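You operate a simulated robot arm through the tools that you are given. There is no shell and no other tool.

The job below is to be done with a simulated robot arm. You get a single attempt, and the scene is never put back.

## Task
Lock the end stop against the short armature's shaft, then run it once.
Fine: free the end stop screw, slide the stop in, screw tight, guard shut. Where these are worked on the way, their far stop is far enough and under half their travel is too little: end stop screw.

Only the result counts: the job must be done as asked and must still hold three seconds after the hand-in. Knocking over, shifting, dropping, spilling or breaking anything else fails it.

## Robot
A 7-joint arm with a fingered hand, fixed in place. Base frame: the origin is at the foot of the arm, x ahead of it, y to its left, z up. Readings come in m, rad, newtons and seconds.
With the tool pointing down near the work surface it reaches from about 0.36 to 0.84 m from the base axis. Its first joint turns from -2.007 to 2.007 rad. Payload 5 kg.
Tool frame: the origin (TCP) lies between the finger pads and is the grasp point; the fingertips stand 0.032 m ahead of it; z points along the fingers, y is the line along which they close. The gripper opens to 0.16 m. The gripper's body begins 0.089 m behind the TCP. The gripper is a hand of 4 fingers: y runs from the thumb to the fingers, the wrist lies at [0, 0, -0.267] in the tool frame, and closing takes about 1.5 s.
Orientation is that of the tool frame in the base frame, as a unit quaternion [x, y, z, w]. With the fingers straight down and closing along the base's y, the tool's x points along the base's -x, its y along +y and its z along -z.

## Interface
- The arm moves only by the tool drive_tool. Its argument "targets" is a list of rows, each a list of 2 entries, a list of its own where there are three numbers: the shift along the tool's x, y, z in units of 25 mm (1.0 is 25 mm), then the turn, a rotation vector about the tool's x, y, z in units of 4 degrees (1.0 is 4 degrees). In form: [[[x, y, z], [ax, ay, az]], ...]. A call has 1 to 20 rows; each row shifts and turns the commanded pose from where the row before left it, along the tool's axes as they then stand. "gripper" is the finger opening in m, from 0 to 0.16, set as the call begins (left out, the last holds). A call with a number of a shift or a turn outside -1 to 1 is refused whole. A row lasts 0.2 s, in which the tool goes at most 0.05 m and 0.15 rad; a call with a longer step from one row to the next is refused whole, and so is a gripper value outside its range. Where a pose cannot be reached the arm comes as near as it can. A force on the tool above 60 N (or 10 N above the force at the start of the call, whichever is more), or a blocked arm, ends the call early, and 0.2 s more pass. The fingers move at their own pace (about 0.108 m/s each) and stop on an object; they squeeze with about 29 N. The grip force told is the motor's: it shows also when the fingers shut on nothing. Time passes only in rows, and 0.2 s behind the last, so rows that do not move let the fingers close. The reply holds the time, the measured pose of the TCP, the force on the tool along the base axes, the opening and the grip force, in the units named above and with some noise, with the torque about the TCP (base axes, N m) and any sound that the robot's microphone picked up, and new pictures: "pictures" is both (left out), scene, wrist or none.
- Cameras (640 x 400 px; columns grow to the right, rows downward): "scene" is fixed at [0.4011, -0.6494, 1.7834]; the picture's right is [0.94, 0.33, 0.00], its down [0.20, -0.58, -0.79] and it looks along [-0.26, 0.75, -0.61] (base axes); focal length 214 px, centre (320, 200). "wrist" rides on the gripper at [0.08, -0.004, -0.114] in the tool frame; the picture's right is [0.05, 1.00, 0.00], its down [-0.82, 0.04, -0.58] and it looks along [-0.58, 0.03, 0.82] (tool axes); focal length 265 px, centre (320, 200). There is no depth. A picture from a camera that has moved, and an enlarged one, comes with that camera's place and axes in the base frame and with its lens.
- slide_trunk(by): slides the trunk up (or, below 0, down) by that many m; the arm rides with it, the base frame stays. It gives what a move gives, with no picture.
- curl_fingers(finger1, finger2, finger3, thumb_bend): sets how far each is bent, from 0 (flat) to 1 (curled in); at 0.3 the hand is open as for a grip, at 0.7 the pads meet at the TCP. One left out holds its place. A second passes; each finger stops where it meets its share of the squeeze, and holds until it gets a number again. A gripper value or a shape takes the hand back. It gives what a move gives, with no picture; readings hold the bend of each and the force on the fingers (four entries, about 0 where the hand has none), thumb and palm.
- preshape(shape): the hand has 4 fingers and takes this shape, open, in about a second: jaw (thumb against the fingers, like two jaws); tri (thumb and two fingers); tip (a fingertip pinch); poke (one finger out to press); point (the index stretched); flat (the hand flat); cup (the hand cupped); fist (a fist). The gripper value then closes the fingers along that shape, each until it touches; the sizes above hold for jaw. It gives what a move gives, with no picture.
- enlarge(camera, box): a new picture of the part [left, top, right, bottom] of that camera's present view, enlarged. It takes no simulated time.
- job_done(): hands the job in; it is judged then, once.

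Nothing tells you positions but the pictures and the camera data. Unless the task says otherwise, let go and move clear before handing in.

The tools are called by a JSON object that holds its "fn" and its "kwargs". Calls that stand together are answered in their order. drive_tool: Moves the arm, as the interface text tells. Its arguments: {"type":"object","properties":{"targets":{"type":"array"},"gripper":{"type":"number"},"pictures":{"type":"string","enum":["both","scene","wrist","none"]}},"required":["targets"]} The other tools are called the same way: slide_trunk (by) slides the trunk up or down; preshape (shape) gives the hand a shape; curl_fingers (finger1, finger2, finger3, thumb_bend) moves the fingers one by one; enlarge (camera, box) takes an enlarged picture of a part of a camera's view; job_done () hands the job in.

At the start:

```text
time: 0.0
position: [0.2184, -0.3086, 1.5604]
ee_rot: [0.0, 1.0, -0.001, 0.0]
force: [0.5, 0.4, -0.6]
torque: [0.01, 0.0, 0.0]
gripper_width: 0.1597
grip_force: 0.0
shape: jaw
bend: [0.3, 0.3, 0.3, 0.3]
finger forces: [0.0, 0.0, 0.0, 0.0, 0.1, 0.0]
trunk travel left (down, up): [-0.9, 0.09]
```

scene: 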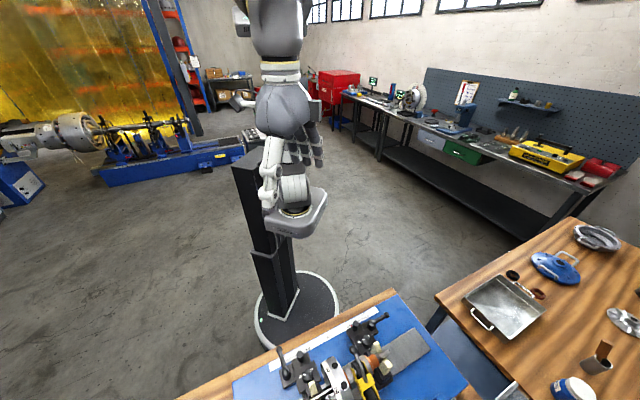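
wrist: 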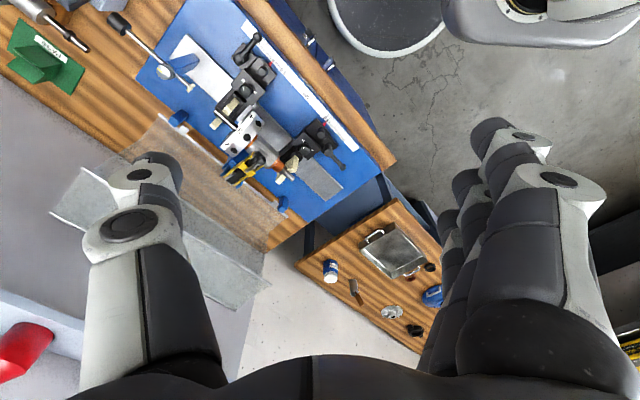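

I see a workbench with a blue plate carrying a fixture with clamps, ahead of and below the arm, and a side table. I'll enlarge both views to understand the fixture before moving.

{"fn": "enlarge", "kwargs": {"camera": "scene", "box": [220, 280, 480, 400]}}

{"fn": "enlarge", "kwargs": {"camera": "wrist", "box": [100, 0, 400, 230]}}

```text
2.46 times, centred on (350, 340) of scene
camera zoom: at [0.4011, -0.6494, 1.7834], right [0.94, 0.33, 0.0], down [0.2, -0.58, -0.79], along [-0.26, 0.75, -0.61], focal length 528 px, centre (246, -145)
```

zoom: 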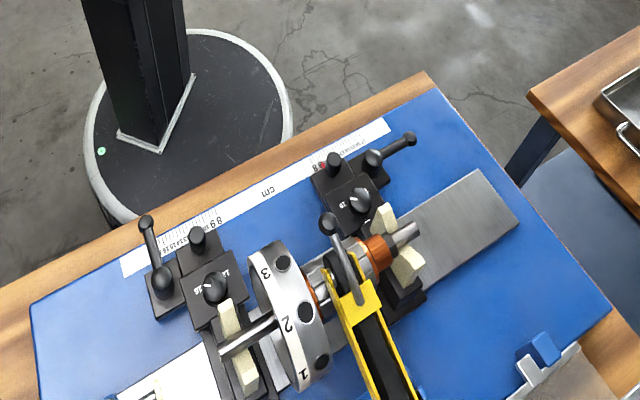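

```text
1.74 times, centred on (250, 115) of wrist
camera zoom: at [0.1371, -0.3146, 1.6745], right [-0.05, 1.0, 0.0], down [0.82, 0.04, 0.58], along [0.58, 0.03, -0.82], focal length 462 px, centre (442, 348)
```

zoom: 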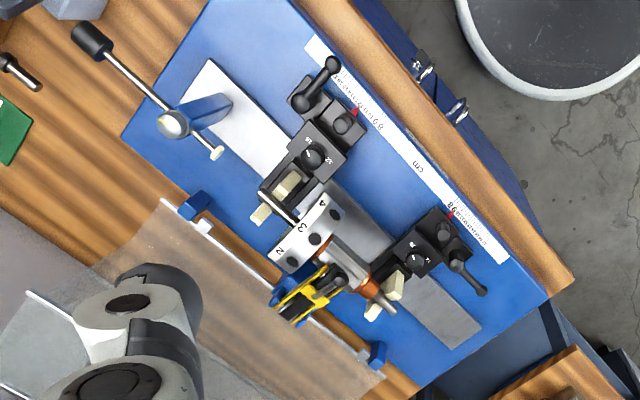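

The fixture sits near [0.39, -0.49, 1.0] by triangulation: an armature with a numbered disc on two supports, a yellow drive arm, a rod-type stop with a black knob, and a clear hinged guard. I'll lower the hand toward it for closer views.

{"fn": "drive_tool", "kwargs": {"targets": [[[-0.5, -0.3, 0.9], [0, 0, 0]], [[-0.5, -0.3, 0.9], [0, 0, 0]], [[-0.5, -0.3, 0.9], [0, 0, 0]], [[-0.5, -0.3, 0.9], [0, 0, 0]]]}}

```text
time: 1.0
position: [0.2883, -0.3257, 1.4699]
ee_rot: [-0.023, 1.0, -0.001, -0.001]
force: [-1.1, -1.1, 0.0]
torque: [0.13, -0.12, -0.04]
gripper_width: 0.1599
grip_force: 0.0
shape: jaw
bend: [0.3, 0.3, 0.3, 0.3]
finger forces: [0.1, 0.0, 0.0, 0.0, 0.0, 0.0]
trunk travel left (down, up): [-0.9, 0.09]
camera wrist: at [0.2087, -0.335, 1.5844], right [-0.1, 1.0, 0.0], down [0.81, 0.08, 0.57], along [0.57, 0.05, -0.82], focal length 265 px, centre (320, 200)
```

scene: 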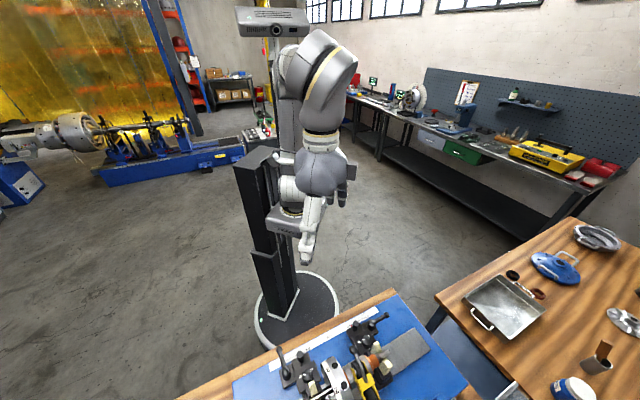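
wrist: 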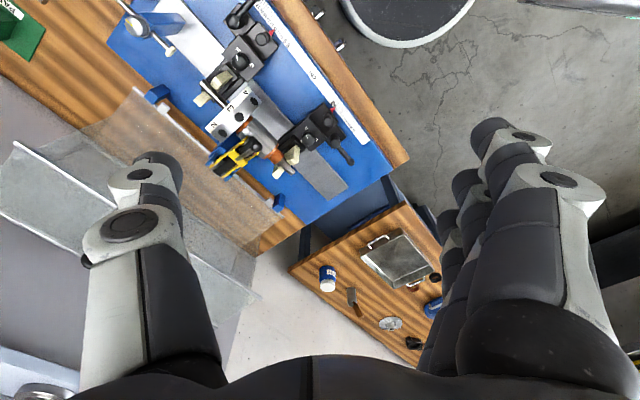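

The arm tracks well, with the fixture now toward the upper left of the wrist view. I'll shift toward -y and slightly back so the wrist camera is centred on the fixture.

{"fn": "drive_tool", "kwargs": {"targets": [[[0.4, -1, 0], [0, 0, 0]], [[0.4, -1, 0], [0, 0, 0]], [[0.4, -1, 0], [0, 0, 0]], [[0.4, -1, 0], [0, 0, 0]], [[0.4, -1, 0.5], [0, 0, 0]], [[0.4, -1, 0.5], [0, 0, 0]], [[0.4, -1, 0.5], [0, 0, 0]], [[0, 0, 0], [0, 0, 0]]], "pictures": "wrist"}}

```text
time: 2.8
position: [0.197, -0.5139, 1.4333]
ee_rot: [0.0, 1.0, -0.001, 0.0]
force: [-0.2, 0.3, 0.6]
torque: [-0.03, -0.01, 0.02]
gripper_width: 0.1599
grip_force: 0.0
shape: jaw
bend: [0.3, 0.3, 0.3, 0.3]
finger forces: [0.0, 0.0, 0.0, 0.1, 0.1, 0.0]
trunk travel left (down, up): [-0.9, 0.09]
camera wrist: at [0.117, -0.5195, 1.5473], right [-0.05, 1.0, 0.0], down [0.82, 0.04, 0.58], along [0.58, 0.03, -0.82], focal length 265 px, centre (320, 200)
```

wrist: 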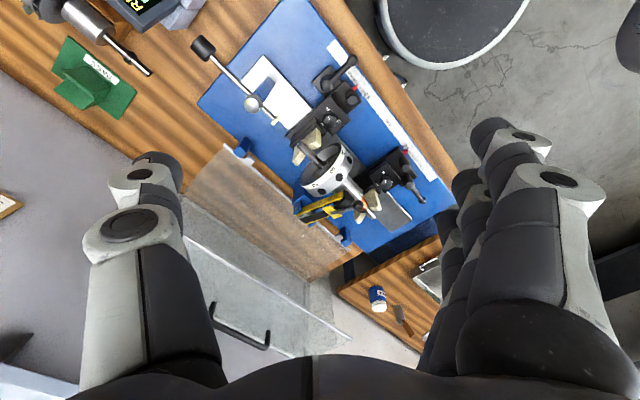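

{"fn": "enlarge", "kwargs": {"camera": "wrist", "box": [170, 0, 470, 260]}}

{"fn": "enlarge", "kwargs": {"camera": "wrist", "box": [0, 0, 220, 140]}}

{"fn": "enlarge", "kwargs": {"camera": "wrist", "box": [190, 30, 350, 130]}}

{"fn": "enlarge", "kwargs": {"camera": "wrist", "box": [290, 60, 450, 240]}}

{"fn": "enlarge", "kwargs": {"camera": "wrist", "box": [180, 140, 380, 360]}}

```text
1.54 times, centred on (320, 130) of wrist
camera zoom: at [0.117, -0.5195, 1.5473], right [-0.05, 1.0, 0.0], down [0.82, 0.04, 0.58], along [0.58, 0.03, -0.82], focal length 408 px, centre (320, 308)
```

zoom: 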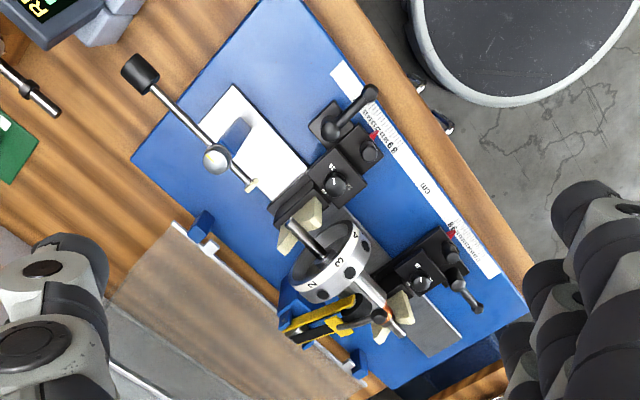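

```text
2.86 times, centred on (110, 70) of wrist
camera zoom: at [0.117, -0.5195, 1.5473], right [-0.05, 1.0, 0.0], down [0.82, 0.04, 0.58], along [0.58, 0.03, -0.82], focal length 758 px, centre (920, 571)
```

zoom: 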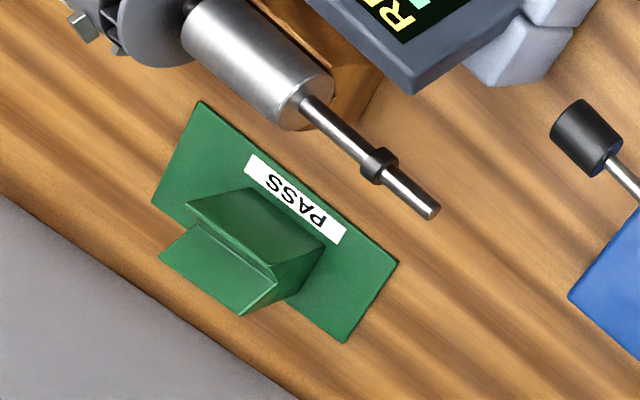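

```text
4.00 times, centred on (270, 80) of wrist
camera zoom: at [0.117, -0.5195, 1.5473], right [-0.05, 1.0, 0.0], down [0.82, 0.04, 0.58], along [0.58, 0.03, -0.82], focal length 1062 px, centre (520, 680)
```

zoom: 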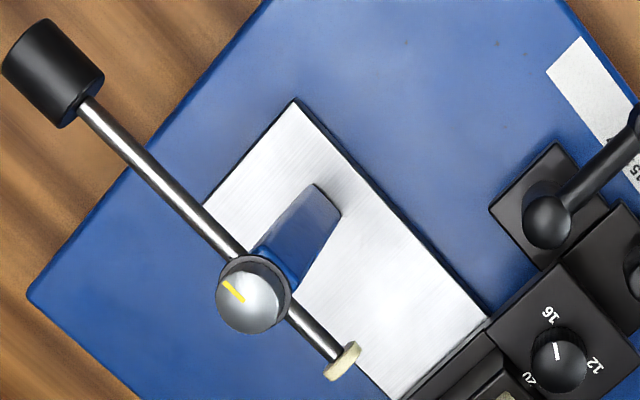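

```text
2.22 times, centred on (370, 150) of wrist
camera zoom: at [0.117, -0.5195, 1.5473], right [-0.05, 1.0, 0.0], down [0.82, 0.04, 0.58], along [0.58, 0.03, -0.82], focal length 590 px, centre (209, 311)
```

zoom: 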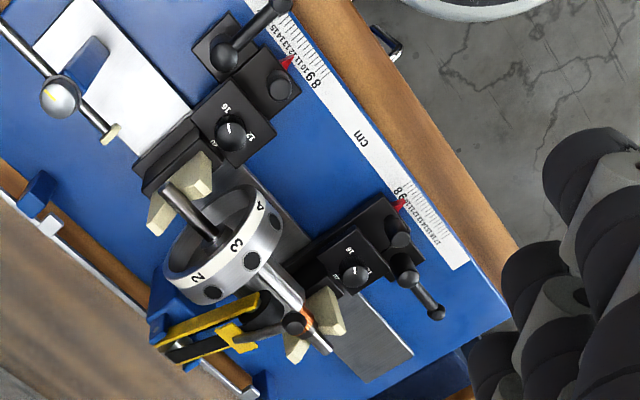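

```text
1.82 times, centred on (280, 250) of wrist
camera zoom: at [0.117, -0.5195, 1.5473], right [-0.05, 1.0, 0.0], down [0.82, 0.04, 0.58], along [0.58, 0.03, -0.82], focal length 483 px, centre (393, 109)
```

zoom: 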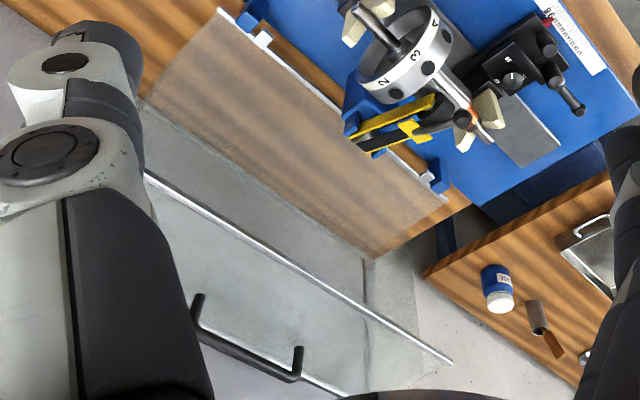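

The end stop is the rod through a blue post, with a silver knob (yellow mark) as its screw, a black knob at the outer end and a cream tip facing the shaft. The guard is the clear hinged sheet with a black handle, now open. I'll look further left for the instrument and the start control.

{"fn": "drive_tool", "kwargs": {"targets": [[[0, -1, 0], [0, 0, 0]], [[0, -1, 0], [0, 0, 0]], [[0, -1, 0], [0, 0, 0]], [[0, -1, 0], [0, 0, 0]], [[0, -1, 0], [0, 0, 0]], [[0, -1, 0], [0, 0, 0]], [[0, -1, 0], [0, 0, 0]], [[0, -1, 0], [0, 0, 0]], [[0, 0, 0], [0, 0, 0]]], "pictures": "both"}}

```text
time: 4.8
position: [0.1968, -0.6558, 1.4344]
ee_rot: [0.0, 1.0, -0.002, 0.001]
force: [0.5, -0.2, 0.2]
torque: [-0.1, 0.01, 0.0]
gripper_width: 0.16
grip_force: 0.1
shape: jaw
bend: [0.3, 0.3, 0.3, 0.3]
finger forces: [0.0, 0.1, 0.1, 0.0, 0.1, 0.0]
out of reach, approached as far as the arm can: row 6, 7, 8
trunk travel left (down, up): [-0.9, 0.09]
camera wrist: at [0.1172, -0.6594, 1.5479], right [-0.05, 1.0, -0.01], down [0.81, 0.05, 0.58], along [0.58, 0.03, -0.82], focal length 265 px, centre (320, 200)
```

scene: 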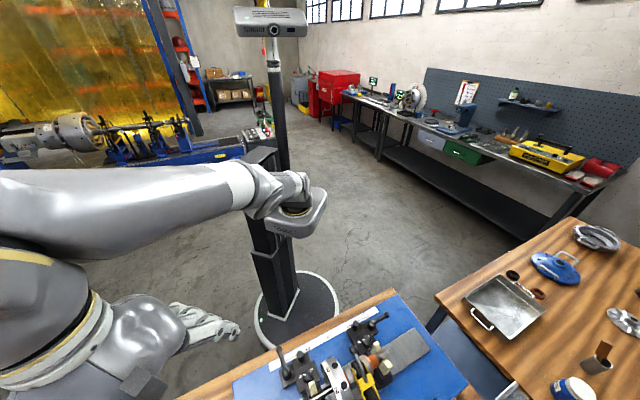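
wrist: 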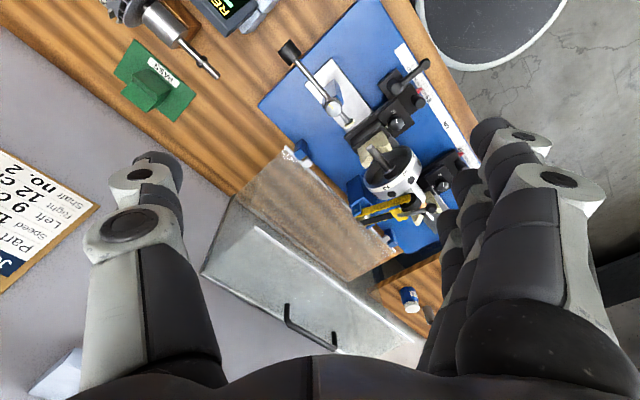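

There's a job card on the left wall/floor and an instrument display at the top. I'll enlarge both.

{"fn": "enlarge", "kwargs": {"camera": "wrist", "box": [0, 130, 140, 300]}}

{"fn": "enlarge", "kwargs": {"camera": "wrist", "box": [80, 0, 300, 120]}}

{"fn": "enlarge", "kwargs": {"camera": "wrist", "box": [190, 130, 450, 360]}}

```text
2.35 times, centred on (70, 215) of wrist
camera zoom: at [0.1172, -0.6594, 1.5479], right [-0.05, 1.0, -0.01], down [0.81, 0.05, 0.58], along [0.58, 0.03, -0.82], focal length 624 px, centre (908, 165)
```

zoom: 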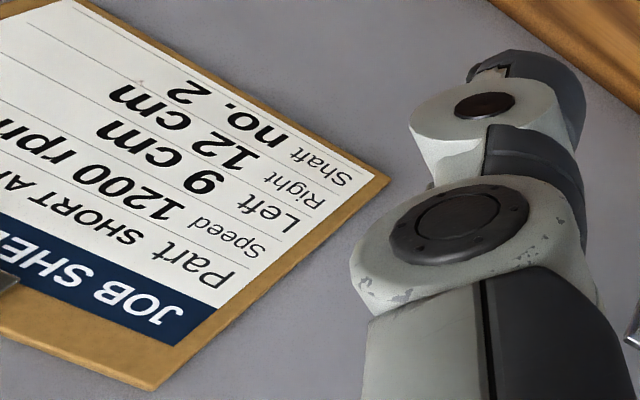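

```text
2.91 times, centred on (190, 60) of wrist
camera zoom: at [0.1172, -0.6594, 1.5479], right [-0.05, 1.0, -0.01], down [0.81, 0.05, 0.58], along [0.58, 0.03, -0.82], focal length 772 px, centre (698, 607)
```

zoom: 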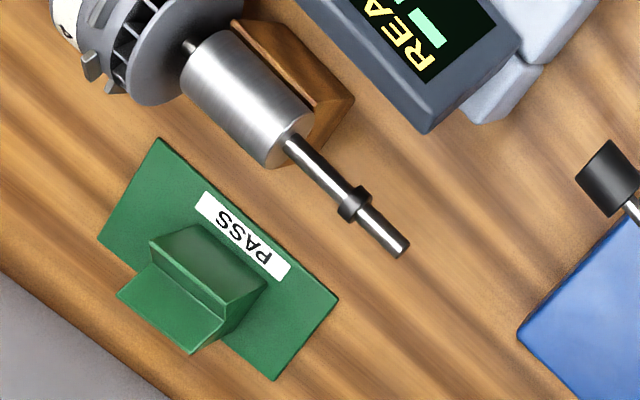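

```text
1.74 times, centred on (320, 245) of wrist
camera zoom: at [0.1172, -0.6594, 1.5479], right [-0.05, 1.0, -0.01], down [0.81, 0.05, 0.58], along [0.58, 0.03, -0.82], focal length 462 px, centre (320, 122)
```

zoom: 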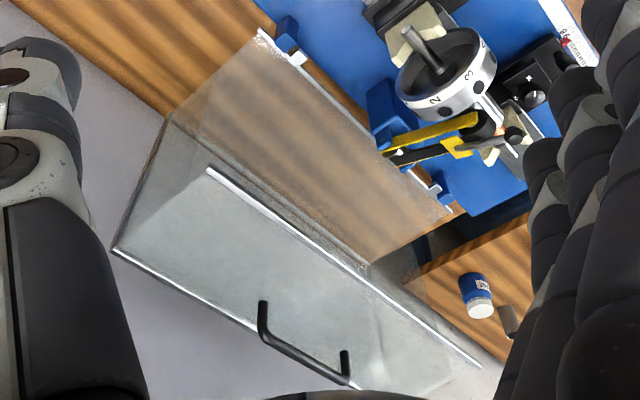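

The job sheet says: SHORT ARMATURE, 1200 rpm, left 9 cm, right 12 cm, shaft no. 2. The stop rod runs along about (1,1)/√2 in the base xy plane. The instrument lies near [0.12, -0.83], so I'll swing the hand there and yaw it 45° to match the bench.

{"fn": "drive_tool", "kwargs": {"targets": [[[0.9, 0, 0.4], [0, 0, 0]], [[0.9, 0, 0.4], [0, 0, 0]], [[0.9, 0, 0.4], [0, 0, 0]], [[0.9, 0, 0.4], [0, 0, 0]], [[0.9, 0, 0.4], [0, 0, 0]], [[0.9, 0, 0.4], [0, 0, 0]], [[0.9, 0, 0.4], [0, 0, 0]], [[0.9, 0, 0.4], [0, 0, 0]], [[0, 0, 0], [0, 0, 1]], [[0, 0, 0], [0, 0, 1]], [[0, 0, 0], [0, 0, 1]], [[0, 0, 0], [0, 0, 1]], [[0, 0, 0], [0, 0, 1]], [[0, 0, 0], [0, 0, 1]], [[0, 0, 0], [0, 0, 1]], [[0, 0, 0], [0, 0, 1]], [[0, 0, 0], [0, 0, 1]], [[0, 0, 0], [0, 0, 1]], [[0, 0, 0], [0, 0, 1]], [[0, 0, 0], [0, 0, 0.25]]], "pictures": "both"}}

```text
time: 9.0
position: [0.0172, -0.6551, 1.3526]
ee_rot: [0.383, 0.924, 0.0, -0.001]
force: [0.1, 0.0, -0.1]
torque: [-0.01, 0.01, -0.01]
gripper_width: 0.1596
grip_force: 0.1
shape: jaw
bend: [0.3, 0.3, 0.3, 0.3]
finger forces: [0.1, 0.1, 0.0, 0.0, 0.1, 0.0]
trunk travel left (down, up): [-0.9, 0.09]
camera wrist: at [-0.0424, -0.6037, 1.4665], right [0.67, 0.74, 0.0], down [0.61, -0.55, 0.58], along [0.43, -0.39, -0.82], focal length 265 px, centre (320, 200)
```

scene: 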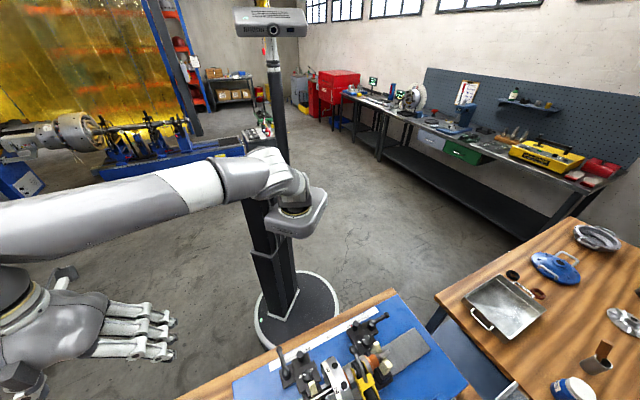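
wrist: 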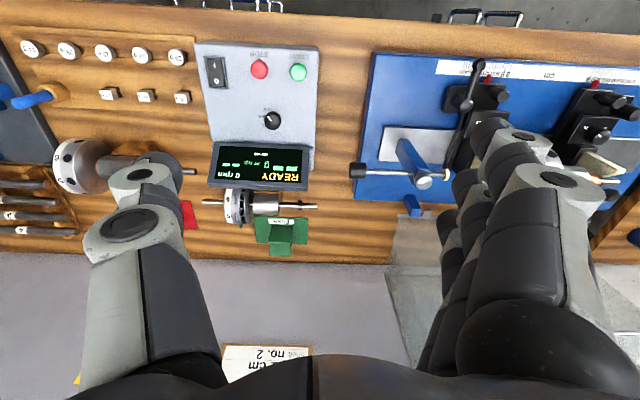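

Now I see the control box: a rocker switch, a red STOP, a green START button, a speed knob and a display reading READY. I'll enlarge it and the nearby fixture.

{"fn": "enlarge", "kwargs": {"camera": "wrist", "box": [180, 30, 340, 200]}}

{"fn": "enlarge", "kwargs": {"camera": "wrist", "box": [340, 40, 640, 220]}}

{"fn": "enlarge", "kwargs": {"camera": "wrist", "box": [200, 140, 320, 200]}}

```text
2.35 times, centred on (260, 115) of wrist
camera zoom: at [-0.0424, -0.6037, 1.4665], right [0.67, 0.74, 0.0], down [0.61, -0.55, 0.58], along [0.43, -0.39, -0.82], focal length 624 px, centre (461, 400)
```

zoom: 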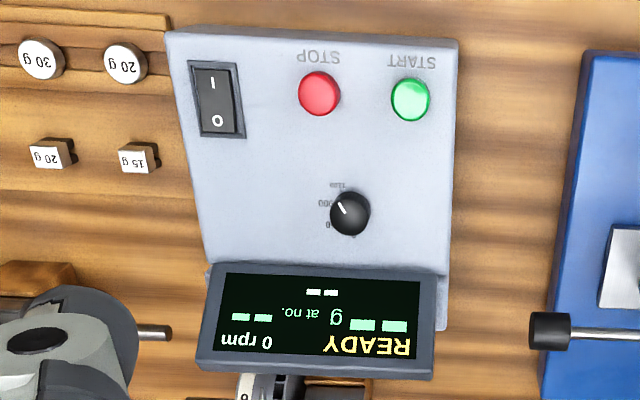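

```text
2.13 times, centred on (490, 130) of wrist
camera zoom: at [-0.0424, -0.6037, 1.4665], right [0.67, 0.74, 0.0], down [0.61, -0.55, 0.58], along [0.43, -0.39, -0.82], focal length 566 px, centre (-43, 349)
```

zoom: 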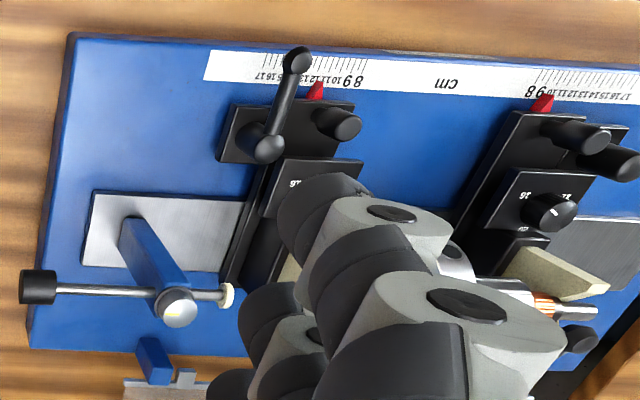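

```text
5.33 times, centred on (260, 170) of wrist
camera zoom: at [-0.0424, -0.6037, 1.4665], right [0.67, 0.74, 0.0], down [0.61, -0.55, 0.58], along [0.43, -0.39, -0.82], focal length 1416 px, centre (640, 360)
```

zoom: 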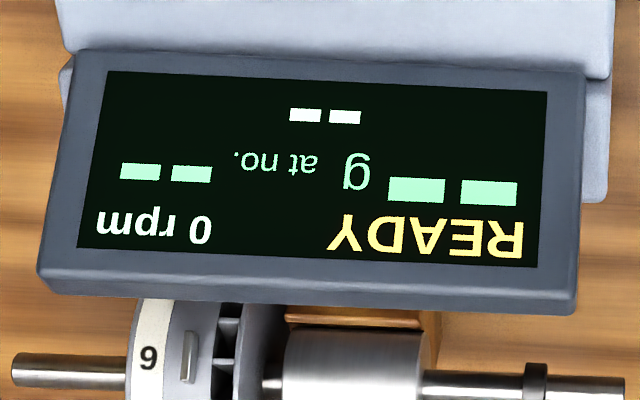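

The control box layout is clear, with START near [-0.01, -0.68, ~1.0]. The supports' red marks already match the sheet. The stop's silver screw is at about [0.255, -0.632, 1.068] with a vertical axis, and the rod is at z≈1.05. I'll bring the camera close to the screw.

{"fn": "drive_tool", "kwargs": {"targets": [[[-0.3, 0.93, 0.6], [0, 0, 0]], [[-0.3, 0.93, 0.6], [0, 0, 0]], [[-0.3, 0.93, 0.6], [0, 0, 0]], [[-0.3, 0.93, 0.6], [0, 0, 0]], [[-0.3, 0.93, 0.6], [0, 0, 0]], [[-0.3, 0.93, 0.6], [0, 0, 0]], [[-0.3, 0.93, 0.6], [0, 0, 0]], [[-0.3, 0.93, 0.6], [0, 0, 0]], [[0, 0, 0], [0, 0, 0]]], "pictures": "wrist"}}

{"fn": "enlarge", "kwargs": {"camera": "wrist", "box": [220, 100, 420, 300]}}

```text
time: 11.0
position: [0.1902, -0.5673, 1.2328]
ee_rot: [0.383, 0.924, -0.001, 0.0]
force: [0.3, 0.3, 0.6]
torque: [-0.02, -0.04, 0.02]
gripper_width: 0.1598
grip_force: 0.1
shape: jaw
bend: [0.3, 0.3, 0.3, 0.3]
finger forces: [0.0, 0.0, 0.0, 0.0, 0.0, 0.0]
trunk travel left (down, up): [-0.9, 0.09]
camera wrist: at [0.1317, -0.5151, 1.3454], right [0.67, 0.74, 0.0], down [0.61, -0.55, 0.58], along [0.43, -0.39, -0.82], focal length 265 px, centre (320, 200)
```

wrist: 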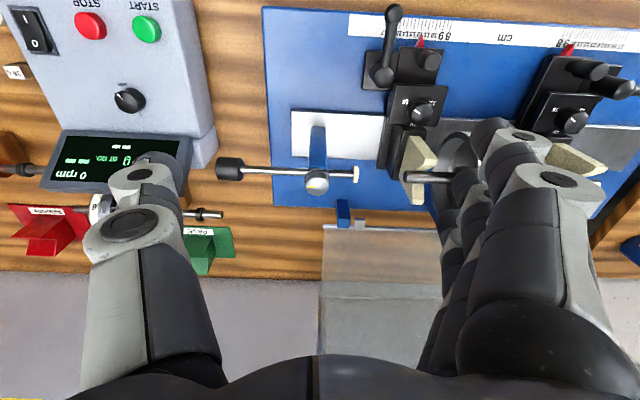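

```text
2.00 times, centred on (320, 200) of wrist
camera zoom: at [0.1317, -0.5151, 1.3454], right [0.67, 0.74, 0.0], down [0.61, -0.55, 0.58], along [0.43, -0.39, -0.82], focal length 531 px, centre (320, 200)
```

zoom: 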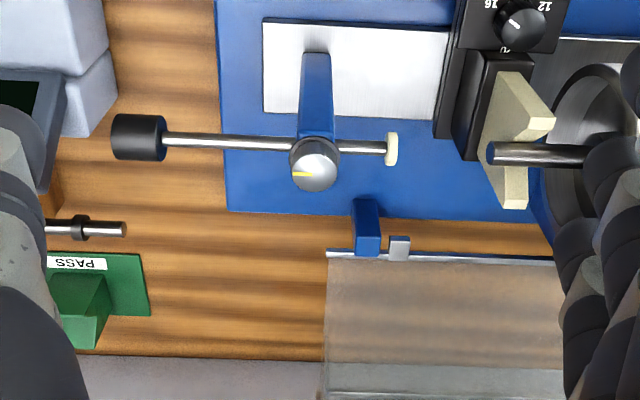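

The close view shows the knob clearly: about 31 mm across and 13 mm tall, with its yellow mark pointing toward the black knob. The gap from tip to shaft end is about 58 mm. Before gripping, I'll check how the tri shape closes while well clear.

{"fn": "preshape", "kwargs": {"shape": "tri"}}

{"fn": "drive_tool", "kwargs": {"targets": [[[0, 0, 0], [0, 0, 0]], [[0, 0, 0], [0, 0, 0]], [[0, 0, 0], [0, 0, 0]], [[0, 0, 0], [0, 0, 0]], [[0, 0, 0], [0, 0, 0]], [[0, 0, 0], [0, 0, 0]], [[0, 0, 0], [0, 0, 0]]], "gripper": 0.045, "pictures": "wrist"}}

```text
time: 11.9
position: [0.1913, -0.5662, 1.2309]
ee_rot: [0.383, 0.924, 0.0, 0.0]
force: [-1.0, 0.6, -0.3]
torque: [0.0, 0.01, 0.0]
gripper_width: 0.1598
grip_force: 0.2
shape: tri
bend: [0.3, 0.3, 0.01, 0.3]
finger forces: [0.1, 0.0, 0.1, 0.0, 0.0, 0.0]
trunk travel left (down, up): [-0.9, 0.09]
```

```text
time: 13.5
position: [0.1916, -0.5671, 1.2316]
ee_rot: [0.383, 0.924, 0.0, 0.0]
force: [0.1, -0.9, 0.0]
torque: [-0.02, 0.01, 0.0]
gripper_width: 0.0455
grip_force: 0.1
shape: tri
bend: [0.73, 0.73, 0.01, 0.7]
finger forces: [0.1, 0.0, 0.1, 0.1, 0.2, 0.1]
trunk travel left (down, up): [-0.9, 0.09]
camera wrist: at [0.1323, -0.5151, 1.3455], right [0.67, 0.74, 0.0], down [0.61, -0.55, 0.58], along [0.43, -0.39, -0.82], focal length 265 px, centre (320, 200)
```

wrist: 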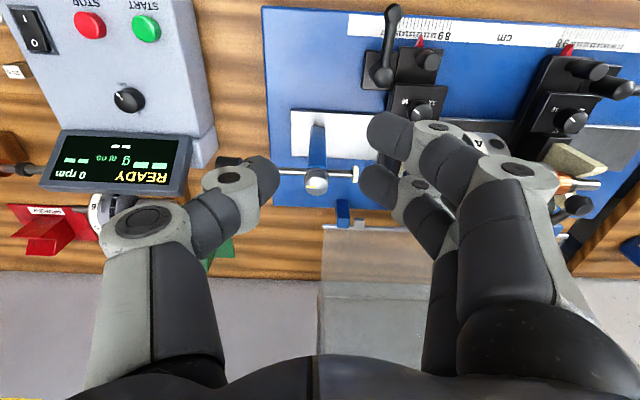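

In tri the thumb meets two fingers at about the right opening, but finger 3 is held straight and could reach lower. I'll enlarge to check where it is.

{"fn": "enlarge", "kwargs": {"camera": "wrist", "box": [180, 90, 600, 400]}}

{"fn": "enlarge", "kwargs": {"camera": "scene", "box": [200, 260, 460, 400]}}

```text
1.29 times, centred on (390, 245) of wrist
camera zoom: at [0.1323, -0.5151, 1.3455], right [0.67, 0.74, 0.0], down [0.61, -0.55, 0.58], along [0.43, -0.39, -0.82], focal length 342 px, centre (230, 142)
```

zoom: 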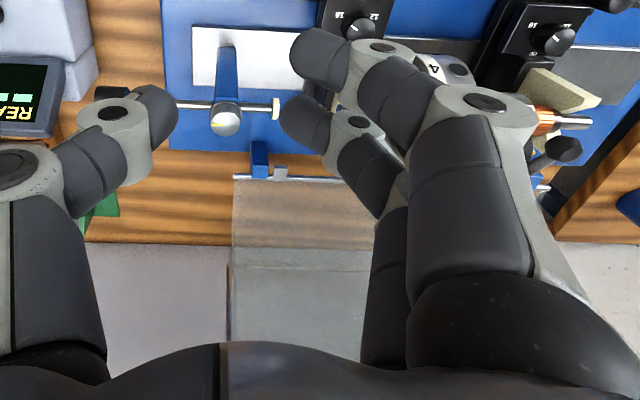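

```text
2.46 times, centred on (330, 330) of scene
camera zoom: at [0.4011, -0.6494, 1.7834], right [0.94, 0.33, 0.0], down [0.2, -0.58, -0.79], along [-0.26, 0.75, -0.61], focal length 528 px, centre (295, -120)
```

zoom: 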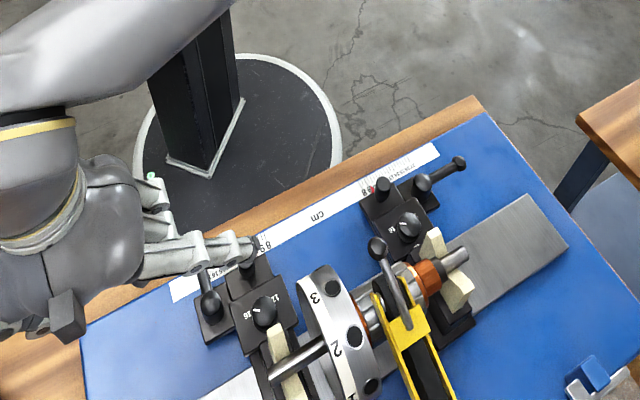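

Finger 3 is hidden behind the others. I'll curl it into the palm so it can't touch anything, and look again.

{"fn": "curl_fingers", "kwargs": {"finger3": 1.0}}

{"fn": "enlarge", "kwargs": {"camera": "wrist", "box": [0, 0, 640, 400]}}

```text
time: 14.5
position: [0.1919, -0.5666, 1.2308]
ee_rot: [0.382, 0.924, 0.0, 0.0]
force: [0.6, -0.6, 0.6]
torque: [0.03, 0.02, 0.0]
gripper_width: 0.0604
grip_force: 0.0
shape: fingers
bend: [0.73, 0.73, 1.0, 0.7]
finger forces: [0.1, 0.1, 0.0, 0.1, 0.0, 0.0]
trunk travel left (down, up): [-0.9, 0.09]
```

```text
1.00 times, centred on (320, 200) of wrist (not enlarged: the box is as wide or as high as the picture)
camera zoom: at [0.1323, -0.5151, 1.3455], right [0.67, 0.74, 0.0], down [0.61, -0.55, 0.58], along [0.43, -0.39, -0.82], focal length 265 px, centre (320, 200)
```

zoom: 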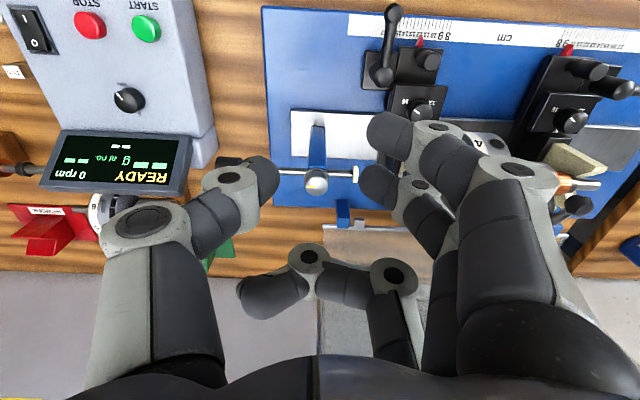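

Finger 3 is now folded away. Next I'll test how far the wrist can yaw at this safe height, since the screw needs turning.

{"fn": "drive_tool", "kwargs": {"targets": [[[0, 0, -0.5], [0, 0, 1]], [[0, 0, -0.5], [0, 0, 1]], [[0, 0, -0.5], [0, 0, 1]], [[0, 0, 0], [0, 0, 1]], [[0, 0, 0], [0, 0, 1]], [[0, 0, 0], [0, 0, 1]], [[0, 0, 0], [0, 0, 1]], [[0, 0, 0], [0, 0, 1]], [[0, 0, 0], [0, 0, 1]], [[0, 0, 0], [0, 0, 1]], [[0, 0, 0], [0, 0, 1]], [[0, 0, 0], [0, 0, 1]], [[0, 0, 0], [0, 0, 1]], [[0, 0, 0], [0, 0, 1]], [[0, 0, 0], [0, 0, 1]], [[0, 0, 0], [0, 0, 1]], [[0, 0, 0], [0, 0, 1]], [[0, 0, 0], [0, 0, 1]], [[0, 0, 0], [0, 0, 1]], [[0, 0, 0], [0, 0, 1]]], "pictures": "none"}}

```text
time: 18.7
position: [0.0787, -0.4703, 1.2521]
ee_rot: [0.886, 0.464, 0.001, 0.001]
force: [-0.4, -1.4, -0.3]
torque: [0.03, -0.02, 0.03]
gripper_width: 0.0604
grip_force: 0.2
shape: fingers
bend: [0.73, 0.73, 1.0, 0.7]
finger forces: [0.1, 0.1, 0.0, 0.0, 0.0, 0.0]
out of reach, approached as far as the arm can: row 14, 15, 16, 17, 18, 19, 20
trunk travel left (down, up): [-0.9, 0.09]
```

The yaw limit on that side is about +97° at this spot (the position drifted at the limit). I'll turn back and test the other side.

{"fn": "drive_tool", "kwargs": {"targets": [[[0, 0, 0], [0, 0, -1]], [[0, 0, 0], [0, 0, -1]], [[0, 0, 0], [0, 0, -1]], [[0, 0, 0], [0, 0, -1]], [[0, 0, 0], [0, 0, -1]], [[0, 0, 0], [0, 0, -1]], [[0, 0, 0], [0, 0, -1]], [[0, 0, 0], [0, 0, -1]], [[0, 0, 0], [0, 0, -1]], [[0, 0, 0], [0, 0, -1]], [[0, 0, 0], [0, 0, -1]], [[0, 0, 0], [0, 0, -1]], [[0, 0, 0], [0, 0, -1]], [[0, 0, 0], [0, 0, -1]], [[0, 0, 0], [0, 0, -1]], [[0, 0, 0], [0, 0, -1]], [[0, 0, 0], [0, 0, -1]], [[0, 0, 0], [0, 0, -1]], [[0, 0, 0], [0, 0, -1]], [[0, 0, 0], [0, 0, -1]]], "pictures": "none"}}

```text
time: 22.9
position: [0.0787, -0.47, 1.2527]
ee_rot: [0.382, 0.924, 0.0, 0.0]
force: [0.4, 0.0, 0.5]
torque: [0.02, 0.03, -0.03]
gripper_width: 0.0602
grip_force: 0.1
shape: fingers
bend: [0.73, 0.73, 1.0, 0.7]
finger forces: [0.0, 0.1, 0.0, 0.0, 0.0, 0.1]
trunk travel left (down, up): [-0.9, 0.09]
```

The commanded pose gets clipped to what is reached. I'll move directly above the knob at a safe height, then test the negative yaw.

{"fn": "drive_tool", "kwargs": {"targets": [[[-0.96, 0.04, 0], [0, 0, 0]], [[-0.96, 0.04, 0], [0, 0, 0]], [[-0.96, 0.04, 0], [0, 0, 0]], [[-0.96, 0.04, 0], [0, 0, 0]], [[-0.96, 0.04, 0], [0, 0, 0]], [[-0.96, 0.04, 0], [0, 0, 0]], [[-0.96, 0.04, 0], [0, 0, 0]], [[-0.96, 0.04, 0], [0, 0, 0]], [[-0.96, 0.04, 0], [0, 0, 0]], [[-0.96, 0.04, 0], [0, 0, 0]], [[0, 0, 0], [0, 0, 0]]], "pictures": "wrist"}}

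```text
time: 25.3
position: [0.2572, -0.6327, 1.2533]
ee_rot: [0.382, 0.924, 0.0, 0.0]
force: [0.8, 0.1, -0.4]
torque: [-0.02, -0.03, 0.04]
gripper_width: 0.0605
grip_force: 0.1
shape: fingers
bend: [0.73, 0.73, 1.0, 0.7]
finger forces: [0.0, 0.1, 0.0, 0.0, 0.0, 0.1]
trunk travel left (down, up): [-0.9, 0.09]
camera wrist: at [0.1973, -0.5809, 1.3669], right [0.67, 0.74, 0.0], down [0.61, -0.55, 0.58], along [0.43, -0.39, -0.82], focal length 265 px, centre (320, 200)
```

wrist: 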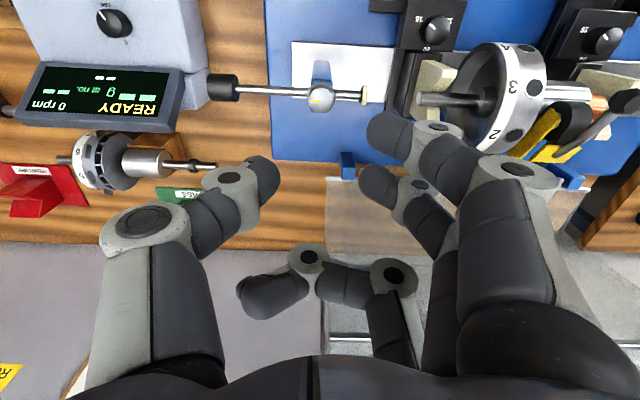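

The knob is consistently at [0.253, -0.630, 1.068]. I'll test the negative yaw range now.

{"fn": "drive_tool", "kwargs": {"targets": [[[0, 0, 0], [0, 0, -1]], [[0, 0, 0], [0, 0, -1]], [[0, 0, 0], [0, 0, -1]], [[0, 0, 0], [0, 0, -1]], [[0, 0, 0], [0, 0, -1]], [[0, 0, 0], [0, 0, -1]], [[0, 0, 0], [0, 0, -1]], [[0, 0, 0], [0, 0, -1]], [[0, 0, 0], [0, 0, -1]], [[0, 0, 0], [0, 0, -1]], [[0, 0, 0], [0, 0, -1]], [[0, 0, 0], [0, 0, -1]], [[0, 0, 0], [0, 0, -1]], [[0, 0, 0], [0, 0, -1]], [[0, 0, 0], [0, 0, -1]], [[0, 0, 0], [0, 0, -1]], [[0, 0, 0], [0, 0, -1]], [[0, 0, 0], [0, 0, -1]], [[0, 0, 0], [0, 0, -1]], [[0, 0, 0], [0, 0, -1]]], "pictures": "none"}}

{"fn": "drive_tool", "kwargs": {"targets": [[[0, 0, 0], [0, 0, -1]], [[0, 0, 0], [0, 0, -1]], [[0, 0, 0], [0, 0, -1]], [[0, 0, 0], [0, 0, -1]], [[0, 0, 0], [0, 0, -1]], [[0, 0, 0], [0, 0, -1]], [[0, 0, 0], [0, 0, -1]], [[0, 0, 0], [0, 0, -1]], [[0, 0, 0], [0, 0, -1]], [[0, 0, 0], [0, 0, -1]], [[0, 0, 0], [0, 0, -1]], [[0, 0, 0], [0, 0, -1]], [[0, 0, 0], [0, 0, -1]], [[0, 0, 0], [0, 0, -1]], [[0, 0, 0], [0, 0, -1]]], "pictures": "wrist"}}

```text
time: 29.5
position: [0.2564, -0.6334, 1.2537]
ee_rot: [-0.302, 0.953, 0.0, 0.0]
force: [-1.6, 0.9, 0.6]
torque: [0.0, -0.05, 0.02]
gripper_width: 0.0602
grip_force: 0.0
shape: fingers
bend: [0.73, 0.73, 1.0, 0.7]
finger forces: [0.1, 0.1, 0.1, 0.1, 0.0, 0.0]
trunk travel left (down, up): [-0.9, 0.09]
```

```text
time: 32.7
position: [0.2562, -0.633, 1.2533]
ee_rot: [0.738, -0.675, 0.0, 0.0]
force: [-0.1, 0.1, -0.3]
torque: [-0.01, 0.01, 0.01]
gripper_width: 0.0605
grip_force: 0.1
shape: fingers
bend: [0.73, 0.73, 1.0, 0.7]
finger forces: [0.0, 0.1, 0.0, 0.0, 0.0, 0.0]
trunk travel left (down, up): [-0.9, 0.09]
camera wrist: at [0.2676, -0.7149, 1.3667], right [-0.99, -0.14, 0.0], down [-0.11, 0.81, 0.58], along [-0.08, 0.57, -0.82], focal length 265 px, centre (320, 200)
```

wrist: 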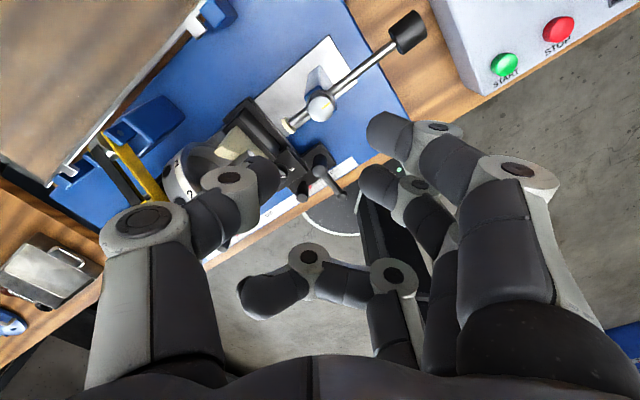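

The wrist turns freely to at least -95°, giving about 190° per stroke. I'll check how the 'tip' shape looks as an alternative for pinching the small knob.

{"fn": "preshape", "kwargs": {"shape": "tip"}}

{"fn": "drive_tool", "kwargs": {"targets": [[[0, 0, 0], [0, 0, 0]], [[0, 0, 0], [0, 0, 0]], [[0, 0, 0], [0, 0, 0]], [[0, 0, 0], [0, 0, 0]], [[0, 0, 0], [0, 0, 0]], [[0, 0, 0], [0, 0, 0]], [[0, 0, 0], [0, 0, 0]]], "gripper": 0.045, "pictures": "wrist"}}

```text
time: 33.6
position: [0.2561, -0.6332, 1.2535]
ee_rot: [0.738, -0.675, 0.0, 0.0]
force: [0.2, 0.0, -1.1]
torque: [0.0, -0.02, 0.0]
gripper_width: 0.1597
grip_force: 0.1
shape: tip
bend: [0.01, 0.3, 0.01, 0.3]
finger forces: [0.1, 0.1, 0.1, 0.0, 0.1, 0.1]
trunk travel left (down, up): [-0.9, 0.09]
```

```text
time: 35.2
position: [0.2546, -0.6333, 1.2532]
ee_rot: [0.737, -0.676, -0.001, 0.0]
force: [-0.1, 0.4, 0.5]
torque: [0.0, -0.01, 0.01]
gripper_width: 0.0454
grip_force: 0.1
shape: tip
bend: [0.01, 0.73, 0.01, 0.7]
finger forces: [0.0, 0.0, 0.0, 0.0, 0.1, 0.1]
trunk travel left (down, up): [-0.9, 0.09]
camera wrist: at [0.2675, -0.7149, 1.3665], right [-0.99, -0.14, 0.0], down [-0.11, 0.81, 0.58], along [-0.08, 0.57, -0.82], focal length 265 px, centre (320, 200)
```

wrist: 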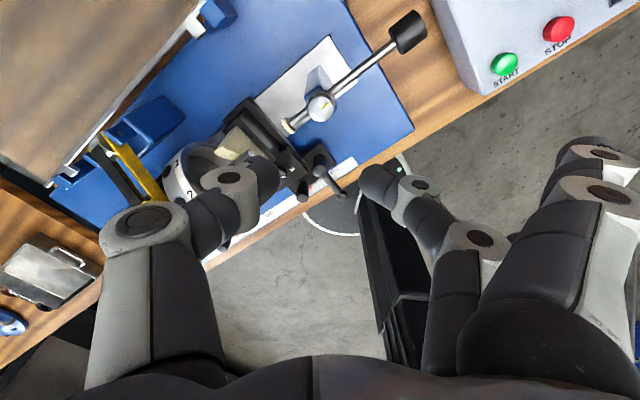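

'Tip' uses the thumb and the middle finger (both at tool x≈0), with the others splayed flat. I'll use that same pinch but with fingers 1 and 3 curled in, so nothing sweeps into the guard, and turn the yaw to about +85° as the start of the stroke.

{"fn": "curl_fingers", "kwargs": {"finger1": 1.0, "finger2": 0.62, "finger3": 1.0, "thumb_bend": 0.59}}

{"fn": "drive_tool", "kwargs": {"targets": [[[0, 0, 0], [0, 0, 1]], [[0, 0, 0], [0, 0, 1]], [[0, 0, 0], [0, 0, 1]], [[0, 0, 0], [0, 0, 1]], [[0, 0, 0], [0, 0, 1]], [[0, 0, 0], [0, 0, 1]], [[0, 0, 0], [0, 0, 1]], [[0, 0, 0], [0, 0, 1]], [[0, 0, 0], [0, 0, 1]], [[0, 0, 0], [0, 0, 1]], [[0, 0, 0], [0, 0, 1]], [[0, 0, 0], [0, 0, 1]], [[0, 0, 0], [0, 0, 1]], [[0, 0, 0], [0, 0, 1]], [[0, 0, 0], [0, 0, 1]], [[0, 0, 0], [0, 0, 1]], [[0, 0, 0], [0, 0, 1]], [[0, 0, 0], [0, 0, 1]], [[0, 0, 0], [0, 0, 1]], [[0, 0, 0], [0, 0, 1]]], "pictures": "none"}}

{"fn": "drive_tool", "kwargs": {"targets": [[[0, 0, 0], [0, 0, 1]], [[0, 0, 0], [0, 0, 1]], [[0, 0, 0], [0, 0, 1]], [[0, 0, 0], [0, 0, 1]], [[0, 0, 0], [0, 0, 1]], [[0, 0, 0], [0, 0, 1]], [[0, 0, 0], [0, 0, 1]], [[0, 0, 0], [0, 0, 1]], [[0, 0, 0], [0, 0, 1]], [[0, 0, 0], [0, 0, 1]], [[0, 0, 0], [0, 0, 1]], [[0, 0, 0], [0, 0, 1]], [[0, 0, 0], [0, 0, 1]], [[0, 0, 0], [0, 0, 1]], [[0, 0, 0], [0, 0, 1]], [[0, 0, 0], [0, 0, 1]], [[0, 0, 0], [0, 0, 1]], [[0, 0, 0], [0, 0, 1]], [[0, 0, 0], [0, 0, 1]], [[0, 0, 0], [0, 0, 1]]], "pictures": "wrist"}}

```text
time: 36.2
position: [0.2549, -0.633, 1.252]
ee_rot: [0.737, -0.676, 0.0, 0.0]
force: [-0.3, -0.1, 0.6]
torque: [-0.01, 0.01, -0.01]
gripper_width: 0.0558
grip_force: 0.1
shape: fingers
bend: [1.0, 0.62, 1.0, 0.59]
finger forces: [0.0, 0.0, 0.1, 0.0, 0.1, 0.0]
trunk travel left (down, up): [-0.9, 0.09]
```

```text
time: 40.4
position: [0.2559, -0.6342, 1.2533]
ee_rot: [-0.129, 0.992, 0.0, -0.001]
force: [0.1, 0.3, -0.3]
torque: [-0.01, 0.01, 0.0]
gripper_width: 0.056
grip_force: 0.0
shape: fingers
bend: [1.0, 0.62, 1.0, 0.59]
finger forces: [0.0, 0.0, 0.0, 0.1, 0.0, 0.0]
trunk travel left (down, up): [-0.9, 0.09]
```

```text
time: 44.6
position: [0.256, -0.6345, 1.2529]
ee_rot: [0.538, 0.843, 0.001, 0.0]
force: [-1.1, -0.7, 0.2]
torque: [0.0, 0.0, -0.02]
gripper_width: 0.0559
grip_force: 0.0
shape: fingers
bend: [1.0, 0.62, 1.0, 0.59]
finger forces: [0.0, 0.0, 0.1, 0.1, 0.1, 0.1]
trunk travel left (down, up): [-0.9, 0.09]
camera wrist: at [0.2187, -0.5647, 1.3667], right [0.88, 0.47, 0.0], down [0.38, -0.72, 0.58], along [0.27, -0.51, -0.82], focal length 265 px, centre (320, 200)
```

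wrist: 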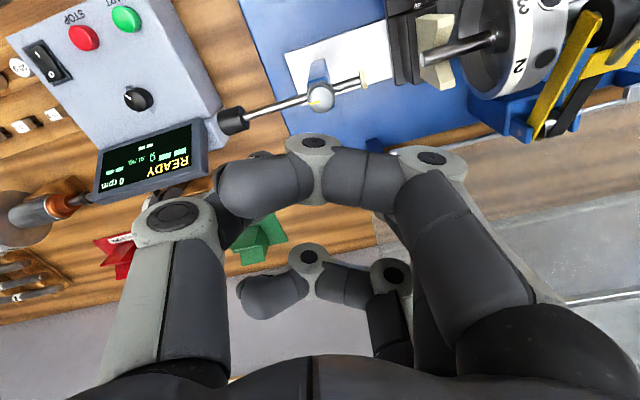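

Finger 1 curled blocks the camera's view of the pinch. I'll straighten finger 1 instead (it splays well aside) and turn to about +17° yaw where it passes over only low parts.

{"fn": "curl_fingers", "kwargs": {"finger1": 0.0}}

{"fn": "drive_tool", "kwargs": {"targets": [[[0, 0, 0], [0, 0, -1]], [[0, 0, 0], [0, 0, -1]], [[0, 0, 0], [0, 0, -1]], [[0, 0, 0], [0, 0, -1]], [[0, 0, 0], [0, 0, -1]], [[0, 0, 0], [0, 0, -1]], [[0, 0, 0], [0, 0, -1]], [[0, 0, 0], [0, 0, -1]], [[0, 0, 0], [0, 0, -1]], [[0, 0, 0], [0, 0, -1]], [[0, 0, 0], [0, 0, -1]], [[0, 0, 0], [0, 0, -1]], [[0, 0, 0.8], [0, 0, 0]], [[0, 0, 0.8], [0, 0, 0]], [[0, 0, 0.8], [0, 0, 0]], [[0, 0, 0.6], [0, 0, 0]], [[0, 0, 0], [0, 0, 0]]], "pictures": "both"}}

```text
time: 45.6
position: [0.2564, -0.6338, 1.2518]
ee_rot: [0.537, 0.843, 0.0, 0.0]
force: [-0.1, -0.6, -0.7]
torque: [0.03, 0.03, 0.0]
gripper_width: 0.1502
grip_force: 0.1
shape: fingers
bend: [0.0, 0.62, 1.0, 0.59]
finger forces: [0.0, 0.1, 0.0, 0.1, 0.1, 0.0]
trunk travel left (down, up): [-0.9, 0.09]
```

```text
time: 49.2
position: [0.2569, -0.6331, 1.177]
ee_rot: [0.148, 0.989, -0.001, 0.0]
force: [0.4, -0.4, 0.6]
torque: [0.0, 0.01, 0.01]
gripper_width: 0.1497
grip_force: 0.0
shape: fingers
bend: [0.0, 0.62, 1.0, 0.59]
finger forces: [0.0, 0.1, 0.1, 0.1, 0.0, 0.0]
trunk travel left (down, up): [-0.9, 0.09]
camera wrist: at [0.1786, -0.6158, 1.2916], right [0.24, 0.97, 0.0], down [0.79, -0.2, 0.58], along [0.56, -0.14, -0.82], focal length 265 px, centre (320, 200)
```

scene: 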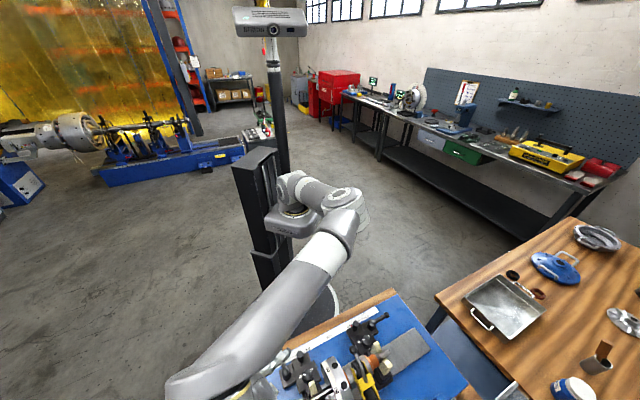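
wrist: 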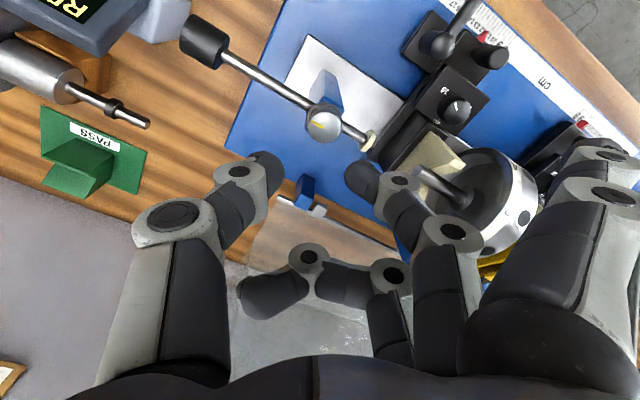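

The knob is right under the TCP. I'll enlarge to judge the pinch opening before descending.

{"fn": "enlarge", "kwargs": {"camera": "wrist", "box": [210, 60, 470, 250]}}

```text
2.11 times, centred on (340, 155) of wrist
camera zoom: at [0.1786, -0.6158, 1.2916], right [0.24, 0.97, 0.0], down [0.79, -0.2, 0.58], along [0.56, -0.14, -0.82], focal length 559 px, centre (278, 295)
```

zoom: 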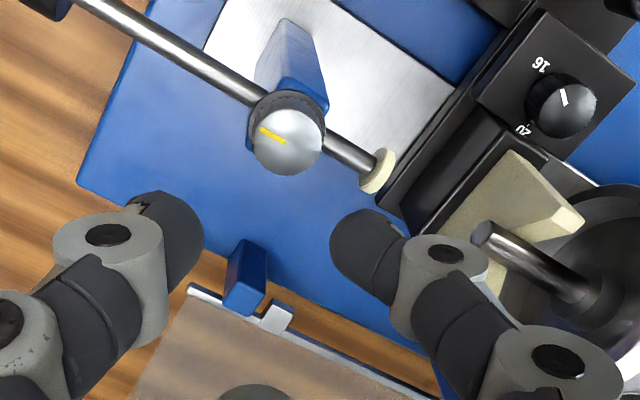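

The gap (~36 mm) is only slightly larger than the 31 mm knob. I'll open the pinch more before going down.

{"fn": "curl_fingers", "kwargs": {"finger2": 0.48, "thumb_bend": 0.48}}

{"fn": "drive_tool", "kwargs": {"targets": [[[0, 0, 0.8], [0, 0, 0]], [[0, 0, 0.8], [0, 0, 0]], [[0, 0, 0], [0, 0, 0]]], "pictures": "wrist"}}

{"fn": "enlarge", "kwargs": {"camera": "wrist", "box": [210, 60, 470, 250]}}

```text
time: 50.2
position: [0.2553, -0.633, 1.1766]
ee_rot: [0.148, 0.989, 0.001, 0.0]
force: [0.4, 0.1, 1.0]
torque: [0.01, -0.01, 0.0]
gripper_width: 0.1715
grip_force: 0.0
shape: fingers
bend: [0.0, 0.48, 1.0, 0.48]
finger forces: [0.1, 0.0, 0.0, 0.1, 0.0, 0.0]
trunk travel left (down, up): [-0.9, 0.09]
```

```text
time: 51.0
position: [0.2566, -0.6333, 1.1373]
ee_rot: [0.149, 0.989, 0.0, 0.0]
force: [0.6, -1.0, -0.4]
torque: [0.0, -0.01, 0.0]
gripper_width: 0.1713
grip_force: 0.1
shape: fingers
bend: [0.0, 0.48, 1.0, 0.48]
finger forces: [0.1, 0.1, 0.0, 0.1, 0.0, 0.0]
trunk travel left (down, up): [-0.9, 0.09]
camera wrist: at [0.1784, -0.6158, 1.2514], right [0.24, 0.97, 0.0], down [0.79, -0.2, 0.58], along [0.56, -0.14, -0.82], focal length 265 px, centre (320, 200)
```

wrist: 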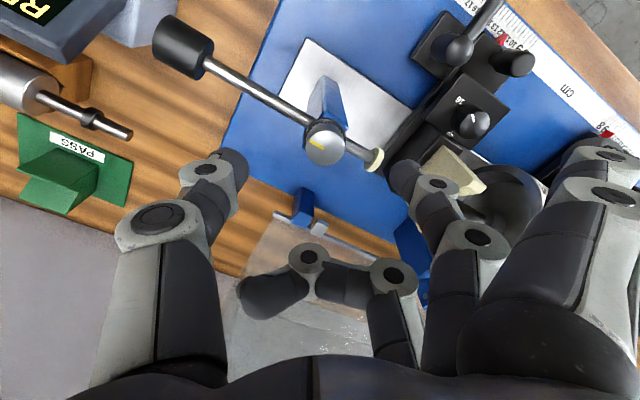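

```text
2.11 times, centred on (340, 155) of wrist
camera zoom: at [0.1784, -0.6158, 1.2514], right [0.24, 0.97, 0.0], down [0.79, -0.2, 0.58], along [0.56, -0.14, -0.82], focal length 559 px, centre (278, 295)
```

zoom: 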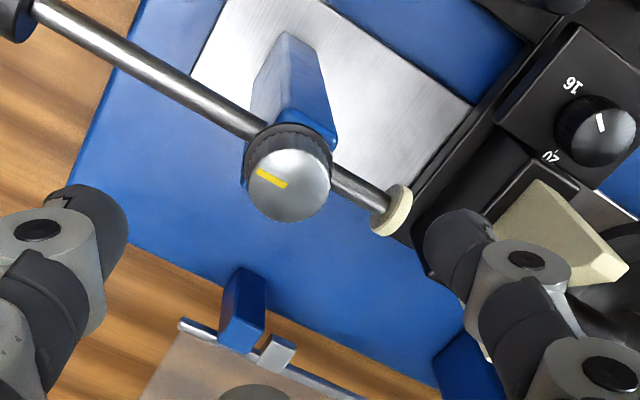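

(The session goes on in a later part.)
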